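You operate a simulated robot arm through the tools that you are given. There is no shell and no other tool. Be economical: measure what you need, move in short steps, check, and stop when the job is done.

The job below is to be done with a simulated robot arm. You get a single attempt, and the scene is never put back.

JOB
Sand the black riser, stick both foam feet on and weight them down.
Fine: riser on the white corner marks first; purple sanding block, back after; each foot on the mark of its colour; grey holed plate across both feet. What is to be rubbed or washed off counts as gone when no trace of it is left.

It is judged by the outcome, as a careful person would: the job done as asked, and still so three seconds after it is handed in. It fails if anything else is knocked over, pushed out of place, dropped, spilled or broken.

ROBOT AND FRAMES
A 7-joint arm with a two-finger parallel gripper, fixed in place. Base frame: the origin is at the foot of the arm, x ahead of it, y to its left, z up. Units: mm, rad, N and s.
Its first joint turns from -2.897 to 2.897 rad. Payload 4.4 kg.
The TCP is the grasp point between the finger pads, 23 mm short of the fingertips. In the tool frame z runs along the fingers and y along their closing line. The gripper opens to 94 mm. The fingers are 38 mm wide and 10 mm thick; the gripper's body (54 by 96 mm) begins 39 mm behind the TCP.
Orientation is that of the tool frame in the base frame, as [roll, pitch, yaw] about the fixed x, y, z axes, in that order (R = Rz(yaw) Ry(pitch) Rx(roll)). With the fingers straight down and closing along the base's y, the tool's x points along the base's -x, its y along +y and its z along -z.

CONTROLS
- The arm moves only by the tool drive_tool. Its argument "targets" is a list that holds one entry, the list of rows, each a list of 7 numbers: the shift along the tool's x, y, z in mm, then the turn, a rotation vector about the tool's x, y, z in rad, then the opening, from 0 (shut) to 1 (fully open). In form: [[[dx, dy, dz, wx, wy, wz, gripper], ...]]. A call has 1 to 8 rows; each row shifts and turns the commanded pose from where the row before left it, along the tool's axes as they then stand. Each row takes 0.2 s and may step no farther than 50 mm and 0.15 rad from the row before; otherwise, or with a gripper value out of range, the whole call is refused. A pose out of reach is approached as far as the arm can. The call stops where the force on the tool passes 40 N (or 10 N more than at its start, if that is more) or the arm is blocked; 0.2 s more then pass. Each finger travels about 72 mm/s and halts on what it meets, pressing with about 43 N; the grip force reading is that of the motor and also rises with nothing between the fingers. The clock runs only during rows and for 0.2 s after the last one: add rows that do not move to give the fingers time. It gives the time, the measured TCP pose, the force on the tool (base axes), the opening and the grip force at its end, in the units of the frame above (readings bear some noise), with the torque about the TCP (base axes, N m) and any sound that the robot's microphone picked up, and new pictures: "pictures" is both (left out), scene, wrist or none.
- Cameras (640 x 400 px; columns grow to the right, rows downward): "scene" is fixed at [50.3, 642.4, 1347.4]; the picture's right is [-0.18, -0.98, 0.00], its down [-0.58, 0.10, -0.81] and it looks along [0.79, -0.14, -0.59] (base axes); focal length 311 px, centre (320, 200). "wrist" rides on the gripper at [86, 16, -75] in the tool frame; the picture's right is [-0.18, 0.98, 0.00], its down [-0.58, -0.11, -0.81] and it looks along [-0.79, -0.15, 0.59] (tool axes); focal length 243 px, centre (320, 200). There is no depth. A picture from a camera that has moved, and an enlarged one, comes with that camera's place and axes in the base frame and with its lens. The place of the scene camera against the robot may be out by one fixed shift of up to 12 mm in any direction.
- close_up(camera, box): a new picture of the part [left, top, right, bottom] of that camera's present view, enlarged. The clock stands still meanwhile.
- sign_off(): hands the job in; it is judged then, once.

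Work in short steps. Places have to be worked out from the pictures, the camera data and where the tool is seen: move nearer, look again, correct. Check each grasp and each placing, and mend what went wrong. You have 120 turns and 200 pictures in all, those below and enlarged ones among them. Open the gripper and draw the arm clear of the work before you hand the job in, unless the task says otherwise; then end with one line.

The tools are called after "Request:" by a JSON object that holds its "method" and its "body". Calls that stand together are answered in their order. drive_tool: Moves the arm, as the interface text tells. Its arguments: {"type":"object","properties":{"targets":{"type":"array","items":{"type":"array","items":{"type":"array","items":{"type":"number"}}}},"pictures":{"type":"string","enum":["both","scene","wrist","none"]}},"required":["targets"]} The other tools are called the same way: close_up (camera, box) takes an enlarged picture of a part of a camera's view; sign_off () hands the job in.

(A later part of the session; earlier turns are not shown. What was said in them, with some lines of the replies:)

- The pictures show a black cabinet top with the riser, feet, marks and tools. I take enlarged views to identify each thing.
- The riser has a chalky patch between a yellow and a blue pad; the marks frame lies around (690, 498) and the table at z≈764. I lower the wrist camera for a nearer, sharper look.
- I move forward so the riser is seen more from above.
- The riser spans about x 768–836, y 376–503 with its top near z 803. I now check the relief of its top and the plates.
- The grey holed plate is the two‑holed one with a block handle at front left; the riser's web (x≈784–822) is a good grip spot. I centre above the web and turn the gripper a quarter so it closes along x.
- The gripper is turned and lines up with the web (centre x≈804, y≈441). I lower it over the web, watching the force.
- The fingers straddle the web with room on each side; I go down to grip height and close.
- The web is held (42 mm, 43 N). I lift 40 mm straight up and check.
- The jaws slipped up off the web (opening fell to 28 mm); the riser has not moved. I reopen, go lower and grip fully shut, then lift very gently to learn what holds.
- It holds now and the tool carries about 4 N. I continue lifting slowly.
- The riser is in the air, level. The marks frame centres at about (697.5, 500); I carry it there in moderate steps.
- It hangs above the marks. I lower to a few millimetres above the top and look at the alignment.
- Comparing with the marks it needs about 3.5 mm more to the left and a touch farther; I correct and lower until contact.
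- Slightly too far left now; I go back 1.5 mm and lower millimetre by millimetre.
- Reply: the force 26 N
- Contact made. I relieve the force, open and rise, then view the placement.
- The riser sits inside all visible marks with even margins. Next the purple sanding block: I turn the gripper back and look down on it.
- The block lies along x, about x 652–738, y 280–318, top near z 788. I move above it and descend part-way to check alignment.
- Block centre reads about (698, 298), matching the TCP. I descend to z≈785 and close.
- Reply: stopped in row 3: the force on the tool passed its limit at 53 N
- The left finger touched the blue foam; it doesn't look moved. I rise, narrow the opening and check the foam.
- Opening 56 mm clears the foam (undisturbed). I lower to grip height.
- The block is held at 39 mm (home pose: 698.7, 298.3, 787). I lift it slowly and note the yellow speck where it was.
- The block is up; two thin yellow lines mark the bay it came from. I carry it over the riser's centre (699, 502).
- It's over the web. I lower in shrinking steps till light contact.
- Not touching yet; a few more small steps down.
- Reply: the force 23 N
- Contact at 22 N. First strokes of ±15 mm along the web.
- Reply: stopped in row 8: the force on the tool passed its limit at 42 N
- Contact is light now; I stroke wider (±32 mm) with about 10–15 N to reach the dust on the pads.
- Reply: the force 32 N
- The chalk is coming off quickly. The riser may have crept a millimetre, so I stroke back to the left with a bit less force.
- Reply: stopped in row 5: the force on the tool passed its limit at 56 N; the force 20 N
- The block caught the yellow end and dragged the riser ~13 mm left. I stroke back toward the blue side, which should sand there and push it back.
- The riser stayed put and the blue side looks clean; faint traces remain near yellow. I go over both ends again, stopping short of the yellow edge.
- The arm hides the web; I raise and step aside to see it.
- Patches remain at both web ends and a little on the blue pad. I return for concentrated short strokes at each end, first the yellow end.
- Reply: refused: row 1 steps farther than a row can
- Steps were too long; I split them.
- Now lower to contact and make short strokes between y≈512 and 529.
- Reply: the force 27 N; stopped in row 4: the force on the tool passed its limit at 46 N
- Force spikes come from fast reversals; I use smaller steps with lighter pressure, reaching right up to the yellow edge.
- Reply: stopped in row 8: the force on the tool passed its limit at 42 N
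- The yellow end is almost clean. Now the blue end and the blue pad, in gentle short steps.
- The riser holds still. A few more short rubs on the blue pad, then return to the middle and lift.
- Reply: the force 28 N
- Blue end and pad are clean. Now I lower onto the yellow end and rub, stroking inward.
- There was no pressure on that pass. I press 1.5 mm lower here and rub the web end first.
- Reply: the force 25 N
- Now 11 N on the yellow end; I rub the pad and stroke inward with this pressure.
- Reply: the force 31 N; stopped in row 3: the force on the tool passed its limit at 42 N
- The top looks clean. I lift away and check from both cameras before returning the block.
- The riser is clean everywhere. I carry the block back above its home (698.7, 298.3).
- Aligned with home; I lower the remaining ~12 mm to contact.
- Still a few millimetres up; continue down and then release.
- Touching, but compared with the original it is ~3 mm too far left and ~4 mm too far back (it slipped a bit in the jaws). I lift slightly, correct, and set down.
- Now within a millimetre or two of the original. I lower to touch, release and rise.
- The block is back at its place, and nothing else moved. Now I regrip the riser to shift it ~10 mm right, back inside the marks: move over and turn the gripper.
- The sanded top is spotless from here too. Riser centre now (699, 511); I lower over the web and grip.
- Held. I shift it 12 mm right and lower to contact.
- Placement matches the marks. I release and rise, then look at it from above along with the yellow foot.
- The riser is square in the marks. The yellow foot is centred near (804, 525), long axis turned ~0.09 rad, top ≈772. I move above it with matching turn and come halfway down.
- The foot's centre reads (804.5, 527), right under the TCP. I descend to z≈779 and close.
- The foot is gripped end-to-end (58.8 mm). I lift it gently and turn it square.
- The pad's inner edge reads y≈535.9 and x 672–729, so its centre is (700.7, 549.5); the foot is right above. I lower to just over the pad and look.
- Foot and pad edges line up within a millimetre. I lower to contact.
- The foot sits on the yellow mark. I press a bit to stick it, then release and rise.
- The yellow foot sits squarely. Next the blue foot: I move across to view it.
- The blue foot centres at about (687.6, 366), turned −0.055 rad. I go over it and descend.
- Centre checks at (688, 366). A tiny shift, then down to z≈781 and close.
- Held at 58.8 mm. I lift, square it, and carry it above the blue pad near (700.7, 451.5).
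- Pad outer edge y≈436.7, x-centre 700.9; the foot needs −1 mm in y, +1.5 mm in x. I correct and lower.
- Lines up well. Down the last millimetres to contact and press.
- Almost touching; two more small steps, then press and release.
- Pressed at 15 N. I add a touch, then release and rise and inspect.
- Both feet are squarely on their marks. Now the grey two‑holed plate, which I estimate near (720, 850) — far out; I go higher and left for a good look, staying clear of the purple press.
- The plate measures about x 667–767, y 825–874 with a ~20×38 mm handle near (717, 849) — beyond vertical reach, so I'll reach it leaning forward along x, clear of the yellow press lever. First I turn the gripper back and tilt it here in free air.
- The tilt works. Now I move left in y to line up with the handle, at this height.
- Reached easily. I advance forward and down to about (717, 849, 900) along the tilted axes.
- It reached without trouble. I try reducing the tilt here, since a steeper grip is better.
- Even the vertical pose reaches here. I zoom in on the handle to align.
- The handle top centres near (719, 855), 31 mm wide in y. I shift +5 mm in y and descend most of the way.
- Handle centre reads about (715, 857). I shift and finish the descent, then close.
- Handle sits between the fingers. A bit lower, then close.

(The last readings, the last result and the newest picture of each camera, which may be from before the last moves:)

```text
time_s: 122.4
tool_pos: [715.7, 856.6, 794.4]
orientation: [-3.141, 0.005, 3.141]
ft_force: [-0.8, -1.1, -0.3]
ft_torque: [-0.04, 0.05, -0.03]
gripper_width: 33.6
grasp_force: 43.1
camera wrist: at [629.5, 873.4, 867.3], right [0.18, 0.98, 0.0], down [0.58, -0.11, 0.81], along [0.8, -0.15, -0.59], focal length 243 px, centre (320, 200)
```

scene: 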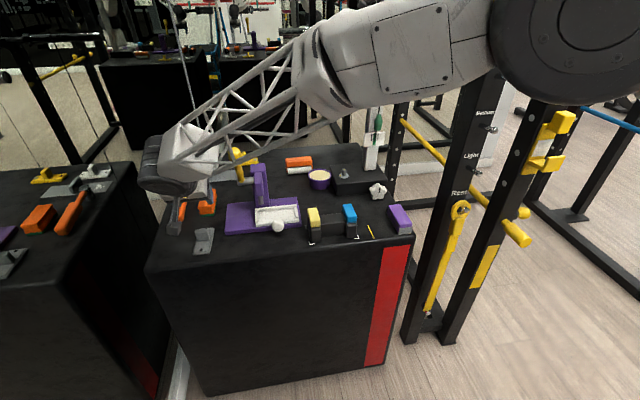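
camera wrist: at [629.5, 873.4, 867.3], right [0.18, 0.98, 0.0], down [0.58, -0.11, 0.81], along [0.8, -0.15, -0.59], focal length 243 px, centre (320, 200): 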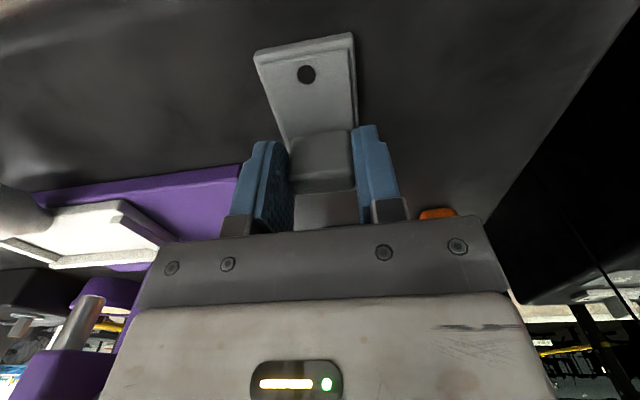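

Gripped at 33.6 mm. I lift very gently and watch the weight.

Request:
{"method": "drive_tool", "body": {"targets": [[[0, 0, -2, 0, 0, 0, 0], [0, 0, -3, 0, 0, 0, 0], [0, 0, -5, 0, 0, 0, 0], [0, 0, -8, 0, 0, 0, 0], [0, 0, -8, 0, 0, 0, 0], [0, 0, 0, 0, 0, 0, 0]]], "pictures": "wrist"}}

Request:
{"method": "close_up", "body": {"camera": "scene", "box": [140, 150, 280, 260]}}

```text
time_s: 123.8
tool_pos: [715.9, 855.8, 820.5]
orientation: [3.138, 0.006, -3.141]
ft_force: [0.4, -0.4, -1.8]
ft_torque: [0.0, 0.03, -0.02]
gripper_width: 33.6
grasp_force: 43.0
camera wrist: at [630.0, 872.1, 893.7], right [0.18, 0.98, 0.0], down [0.58, -0.11, 0.81], along [0.8, -0.15, -0.59], focal length 243 px, centre (320, 200)
```

wrist: 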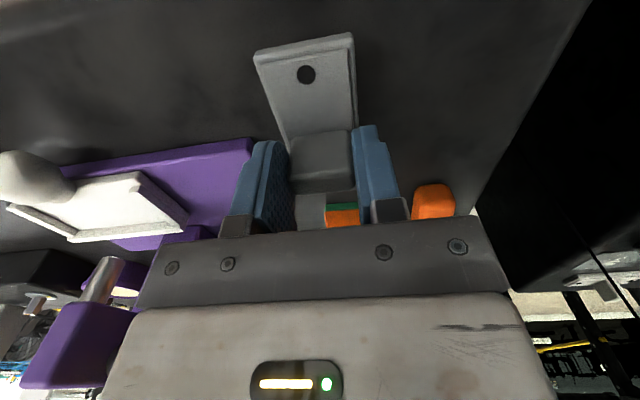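

```text
3.64 times, centred on (210, 205) of scene
camera zoom: at [50.3, 642.4, 1347.4], right [-0.18, -0.98, 0.0], down [-0.58, 0.1, -0.81], along [0.79, -0.14, -0.59], focal length 1131 px, centre (720, 182)
```

zoom: 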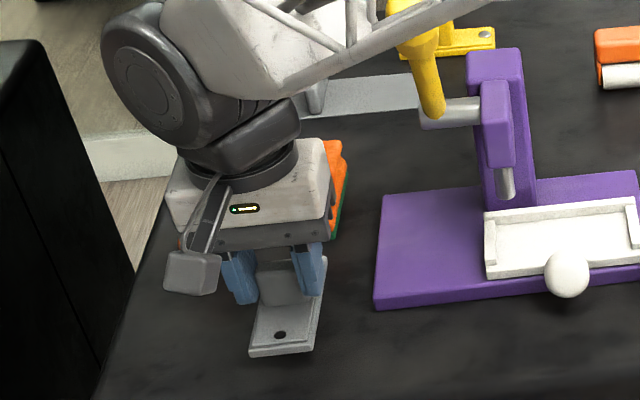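

The plate is up and level (~2 N). I retrace the safe way: up and back toward x≈600.

Request:
{"method": "drive_tool", "body": {"targets": [[[2, 0, -10, 0, 0, 0, 0], [8, 0, -22, 0, 0, 0, 0], [16, 0, -26, 0, 0, 0, 0], [20, 0, -28, 0, 0, 0, 0], [22, 0, -28, 0, 0, 0, 0], [22, 0, -28, 0, 0, 0, 0], [18, 0, -25, 0, 0, 0, 0], [8, 0, -13, 0, 0, 0, 0]]], "pictures": "none"}}

Request:
{"method": "drive_tool", "body": {"targets": [[[0, -15, 0, 0, 0, 0, 0], [0, -30, 0, 0, 0, 0, 0], [0, -40, 0, 0, 0, 0, 0], [0, -40, 0, 0, 0, 0, 0], [0, -40, 0, 0, 0, 0, 0], [0, -40, 0, 0, 0, 0, 0], [0, -35, 0, 0, 0, 0, 0], [0, -20, 0, 0, 0, 0, 0]]], "pictures": "both"}}

```text
time_s: 125.6
tool_pos: [597.7, 856.8, 1001.1]
orientation: [3.139, 0.005, 3.141]
ft_force: [0.6, 0.6, -2.8]
ft_torque: [0.03, 0.0, -0.02]
gripper_width: 33.8
grasp_force: 43.0
```

```text
time_s: 127.4
tool_pos: [597.6, 596.7, 1000.8]
orientation: [3.14, 0.006, 3.141]
ft_force: [0.1, -0.4, -1.9]
ft_torque: [0.02, 0.01, 0.03]
gripper_width: 33.5
grasp_force: 43.0
camera wrist: at [511.1, 612.3, 1073.4], right [0.18, 0.98, 0.0], down [0.58, -0.11, 0.81], along [0.8, -0.15, -0.59], focal length 243 px, centre (320, 200)
```

scene: 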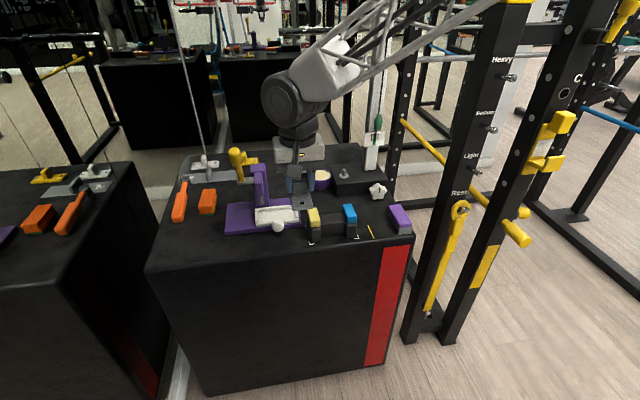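
wrist: 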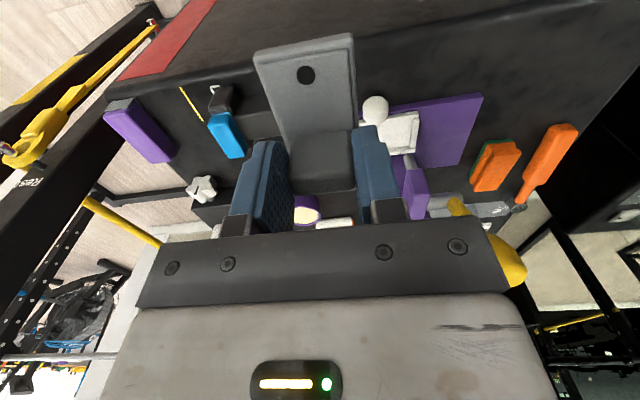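

Still held well. On to y≈500 and a quarter turn so the plate runs along y.

Request:
{"method": "drive_tool", "body": {"targets": [[[0, -25, 0, 0, 0, 0, 0], [0, -40, 0, 0, 0, 0, 0], [0, -32, 0, 0, 0, 0, 0], [0, 0, 0, 0, 0, -0.15, 0], [0, 0, 0, 0, 0, -0.15, 0], [0, 0, 0, 0, 0, -0.15, 0], [0, 0, 0, 0, 0, -0.15, 0], [0, 0, 0, 0, 0, -0.15, 0]]], "pictures": "none"}}

Request:
{"method": "drive_tool", "body": {"targets": [[[0, 0, 0, 0, 0, -0.15, 0], [0, 0, 0, 0, 0, -0.15, 0], [0, 0, 0, 0, 0, -0.15, 0], [0, 0, 0, 0, 0, -0.15, 0], [0, 0, 0, 0, 0, -0.15, 0], [0, 0, 0, 0, 0, -0.07, 0], [0, 0, 0, 0, 0, 0, 0]]], "pictures": "none"}}

Request:
{"method": "drive_tool", "body": {"targets": [[[0, -15, 10, 0, 0, 0, 0], [0, -25, 15, 0, 0, 0, 0], [0, -25, 20, 0, 0, 0, 0], [0, -22, 20, 0, 0, 0, 0], [0, -16, 10, 0, 0, 0, 0], [0, 0, 0, 0, 0, 0, 0]]], "pictures": "both"}}

Request:
{"method": "close_up", "body": {"camera": "scene", "box": [280, 150, 390, 240]}}

```text
time_s: 129.2
tool_pos: [598.1, 497.9, 999.5]
orientation: [-3.139, 0.005, -2.389]
ft_force: [0.6, 0.0, -1.5]
ft_torque: [0.0, -0.01, -0.01]
gripper_width: 33.6
grasp_force: 42.7
```

```text
time_s: 130.8
tool_pos: [597.7, 498.3, 999.6]
orientation: [-3.135, 0.002, -1.572]
ft_force: [0.1, 0.5, -1.4]
ft_torque: [-0.01, 0.01, -0.01]
gripper_width: 33.4
grasp_force: 42.8
```

```text
time_s: 132.2
tool_pos: [701.3, 501.1, 925.5]
orientation: [-3.135, 0.002, -1.573]
ft_force: [-0.4, 0.5, -1.7]
ft_torque: [-0.02, -0.01, 0.01]
gripper_width: 33.7
grasp_force: 43.3
camera wrist: at [686.4, 414.1, 999.6], right [-0.98, 0.19, -0.01], down [0.11, 0.58, 0.81], along [0.15, 0.79, -0.59], focal length 243 px, centre (320, 200)
```

scene: 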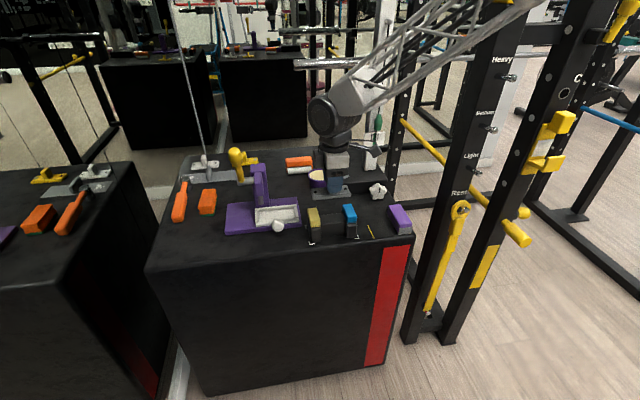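
wrist: 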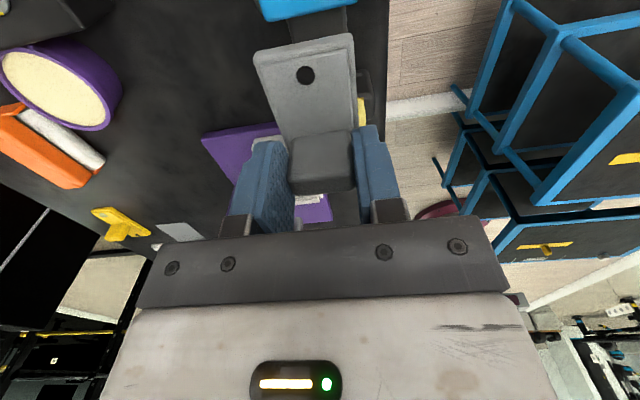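

```text
4.44 times, centred on (335, 195) of scene
camera zoom: at [50.3, 642.4, 1347.4], right [-0.18, -0.98, 0.0], down [-0.58, 0.1, -0.81], along [0.79, -0.14, -0.59], focal length 1382 px, centre (253, 222)
```

zoom: 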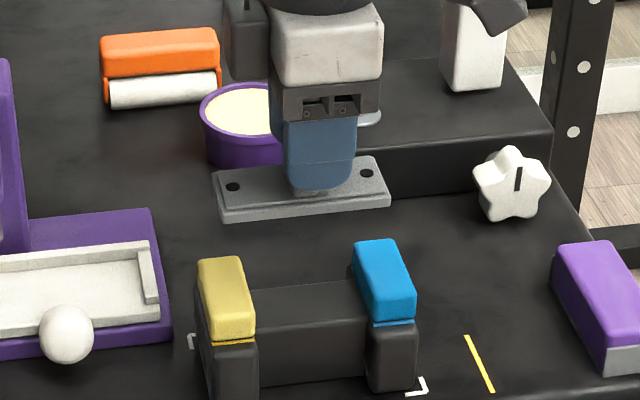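

The plate now runs along y; it spans y≈452–554, so I shift 3 mm right to centre on the feet (y≈500) and lower to just above them.

Request:
{"method": "drive_tool", "body": {"targets": [[[3, 0.5, 10, 0, 0, 0, 0], [0, 0, 16, 0, 0, 0, 0], [0, 0, 14, 0, 0, 0, 0], [0, 0, 8, 0, 0, 0, 0], [0, 0, 0, 0, 0, 0, 0]]], "pictures": "wrist"}}

Request:
{"method": "close_up", "body": {"camera": "scene", "box": [290, 170, 380, 240]}}

```text
time_s: 133.4
tool_pos: [701.9, 496.1, 876.9]
orientation: [-3.135, 0.002, -1.572]
ft_force: [-0.1, -0.2, -0.7]
ft_torque: [-0.02, -0.04, 0.01]
gripper_width: 33.7
grasp_force: 43.3
camera wrist: at [685.6, 410.3, 951.3], right [-0.98, 0.19, -0.01], down [0.11, 0.58, 0.81], along [0.15, 0.79, -0.59], focal length 243 px, centre (320, 200)
```

wrist: 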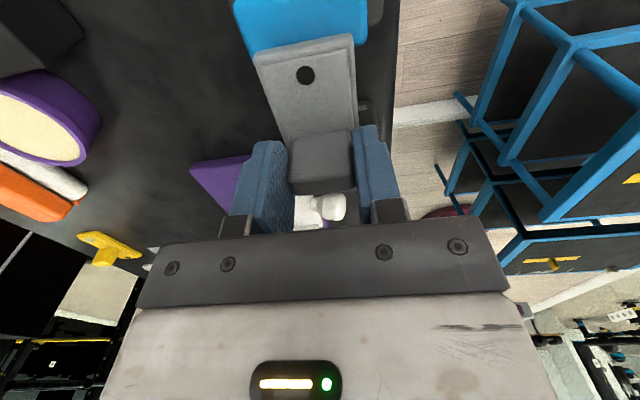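

```text
5.71 times, centred on (335, 205) of scene
camera zoom: at [50.3, 642.4, 1347.4], right [-0.18, -0.98, 0.0], down [-0.58, 0.1, -0.81], along [0.79, -0.14, -0.59], focal length 1777 px, centre (234, 171)
```

zoom: 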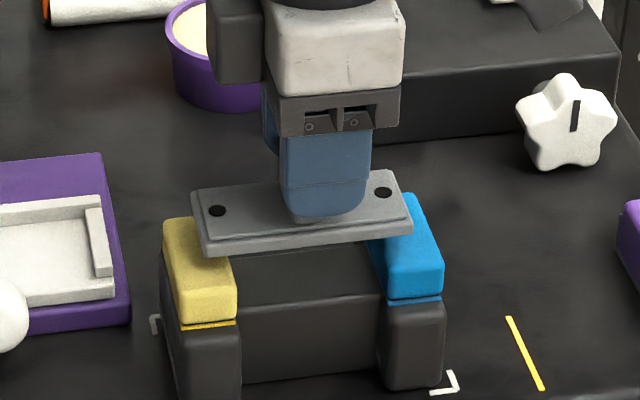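

Overlaps on the two feet are nearly equal; 1.3 mm more to the right, then lower to contact.

Request:
{"method": "drive_tool", "body": {"targets": [[[1.3, 0, 4, 0, 0, 0, 0], [0, 0, 3, 0, 0, 0, 0], [0, 0, 2, 0, 0, 0, 0], [0, 0, 1, 0, 0, 0, 0], [0, 0, 0, 0, 0, 0, 0]]], "pictures": "none"}}

Request:
{"method": "close_up", "body": {"camera": "scene", "box": [290, 170, 380, 240]}}

```text
time_s: 134.6
tool_pos: [701.8, 495.0, 868.0]
orientation: [-3.135, 0.002, -1.572]
ft_force: [-0.3, -1.0, -1.2]
ft_torque: [-0.01, -0.01, -0.03]
gripper_width: 33.6
grasp_force: 43.0
```

```text
5.71 times, centred on (335, 205) of scene
camera zoom: at [50.3, 642.4, 1347.4], right [-0.18, -0.98, 0.0], down [-0.58, 0.1, -0.81], along [0.79, -0.14, -0.59], focal length 1777 px, centre (234, 171)
```

zoom: 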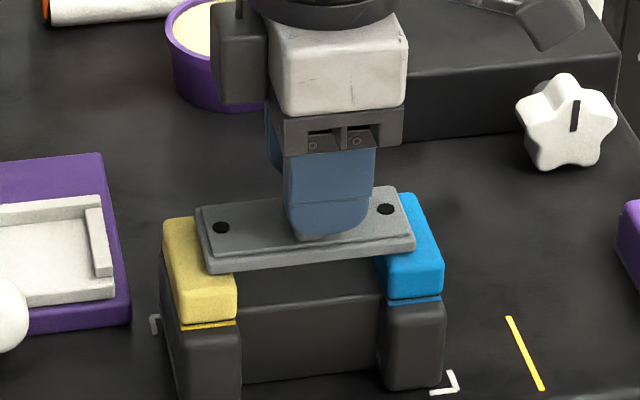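

Balanced overlap. Continue down gently.

Request:
{"method": "drive_tool", "body": {"targets": [[[0, 0, 1.5, 0, 0, 0, 0], [0, 0, 1, 0, 0, 0, 0], [0, 0, 1, 0, 0, 0, 0], [0, 0, 0, 0, 0, 0, 0]]], "pictures": "none"}}

Request:
{"method": "drive_tool", "body": {"targets": [[[0, 0, 1, 0, 0, 0, 0], [0, 0, 0, 0, 0, 0, 0]]], "pictures": "none"}}

```text
time_s: 135.6
tool_pos: [702.3, 495.0, 866.3]
orientation: [-3.133, 0.003, -1.573]
ft_force: [-1.3, -3.2, 24.2]
ft_torque: [0.52, 0.34, 0.01]
gripper_width: 33.7
grasp_force: 42.9
```

```text
time_s: 136.2
tool_pos: [702.9, 495.5, 863.5]
orientation: [-3.133, 0.003, -1.573]
ft_force: [-0.2, 0.0, 38.4]
ft_torque: [0.31, 0.17, 0.03]
gripper_width: 33.5
grasp_force: 43.0
```

Firm contact (38 N). I ease off, release, and rise straight up.

Request:
{"method": "drive_tool", "body": {"targets": [[[0, 0, -2, 0, 0, 0, 0], [0, 0, 0, 0, 0, 0, 0], [0, 0, 0, 0, 0, 0, 0.55], [0, 0, 0, 0, 0, 0, 0.55], [0, 0, -15, 0, 0, 0, 0.55], [0, 0, -30, 0, 0, 0, 0.55], [0, 0, -40, 0, 0, 0, 0.55], [0, 0, -30, 0, 0, 0, 0.55]]], "pictures": "wrist"}}

Request:
{"method": "close_up", "body": {"camera": "scene", "box": [290, 170, 380, 240]}}

```text
time_s: 138.0
tool_pos: [699.9, 493.6, 982.6]
orientation: [-3.136, -0.001, -1.572]
ft_force: [-0.2, 0.3, 0.3]
ft_torque: [-0.01, -0.05, -0.03]
gripper_width: 52.0
grasp_force: 0.1
camera wrist: at [684.3, 407.6, 1054.4], right [-0.98, 0.19, 0.0], down [0.11, 0.58, 0.81], along [0.15, 0.79, -0.59], focal length 243 px, centre (320, 200)
```

wrist: 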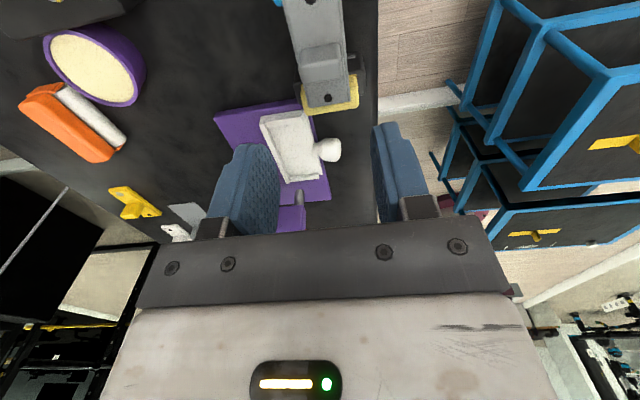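

```text
5.71 times, centred on (335, 205) of scene
camera zoom: at [50.3, 642.4, 1347.4], right [-0.18, -0.98, 0.0], down [-0.58, 0.1, -0.81], along [0.79, -0.14, -0.59], focal length 1777 px, centre (234, 171)
```

zoom: 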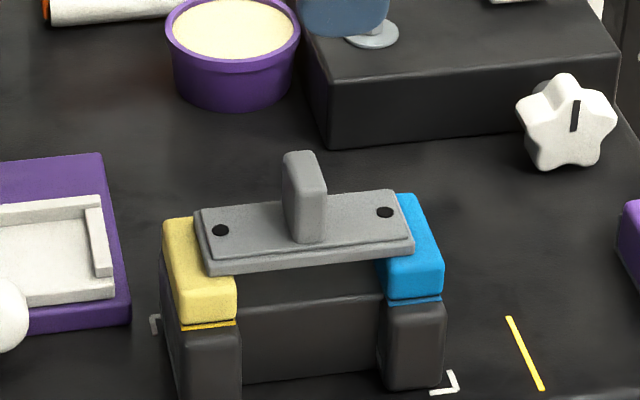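

The plate rests across both feet. I draw the arm clear and take a final look at everything.

Request:
{"method": "drive_tool", "body": {"targets": [[[10, 20, -25, 0, 0, 0, 0.8], [20, 35, -20, 0, 0, 0, 1], [20, 40, -10, 0, 0, 0, 1], [20, 40, 0, 0, 0, 0, 1], [20, 40, 0, 0, 0, 0, 1], [0, 0, 0, 0, 0, 0, 1], [0, 0, 0, 0, 0, 0, 1]]], "pictures": "scene"}}

Request:
{"method": "close_up", "body": {"camera": "scene", "box": [280, 160, 430, 255]}}

```text
time_s: 139.6
tool_pos: [524.2, 403.5, 1033.1]
orientation: [-3.137, 0.002, -1.573]
ft_force: [-0.5, 0.1, 0.6]
ft_torque: [-0.02, 0.02, -0.01]
gripper_width: 94.3
grasp_force: 0.2
```

scene: 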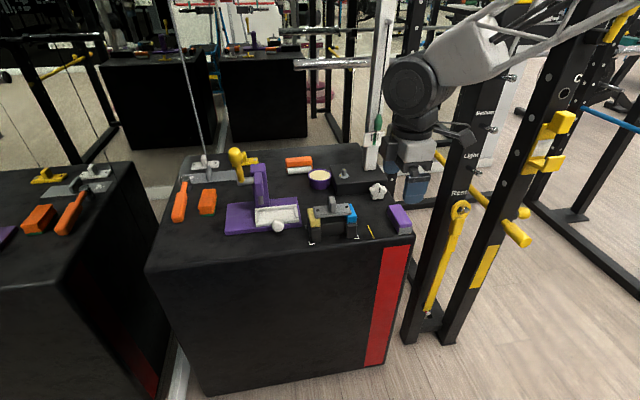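

```text
4.21 times, centred on (355, 208) of scene
camera zoom: at [50.3, 642.4, 1347.4], right [-0.18, -0.98, 0.0], down [-0.58, 0.1, -0.81], along [0.79, -0.14, -0.59], focal length 1309 px, centre (173, 168)
```

zoom: 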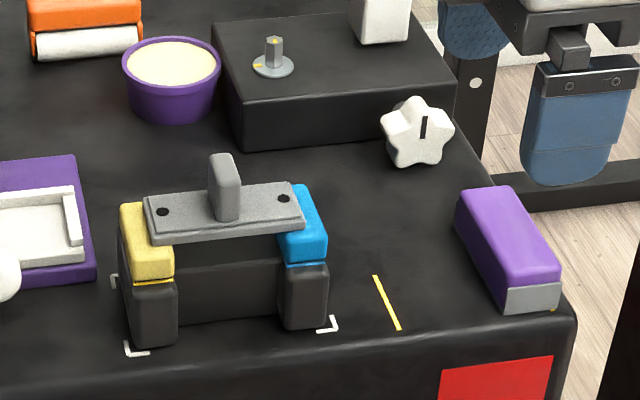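

Everything checks out: the riser is on its marks and clean, both feet are placed, the plate is across them and the sanding block is back. I hand the job in.

Request:
{"method": "sign_off", "body": {}}

```text
The job is handed in.
```

The job is handed in: the riser is sanded clean and sits on the white marks, each foot is on its own colour, and the grey holed plate lies across both. The sanding block is back within about 4 mm of where it started.
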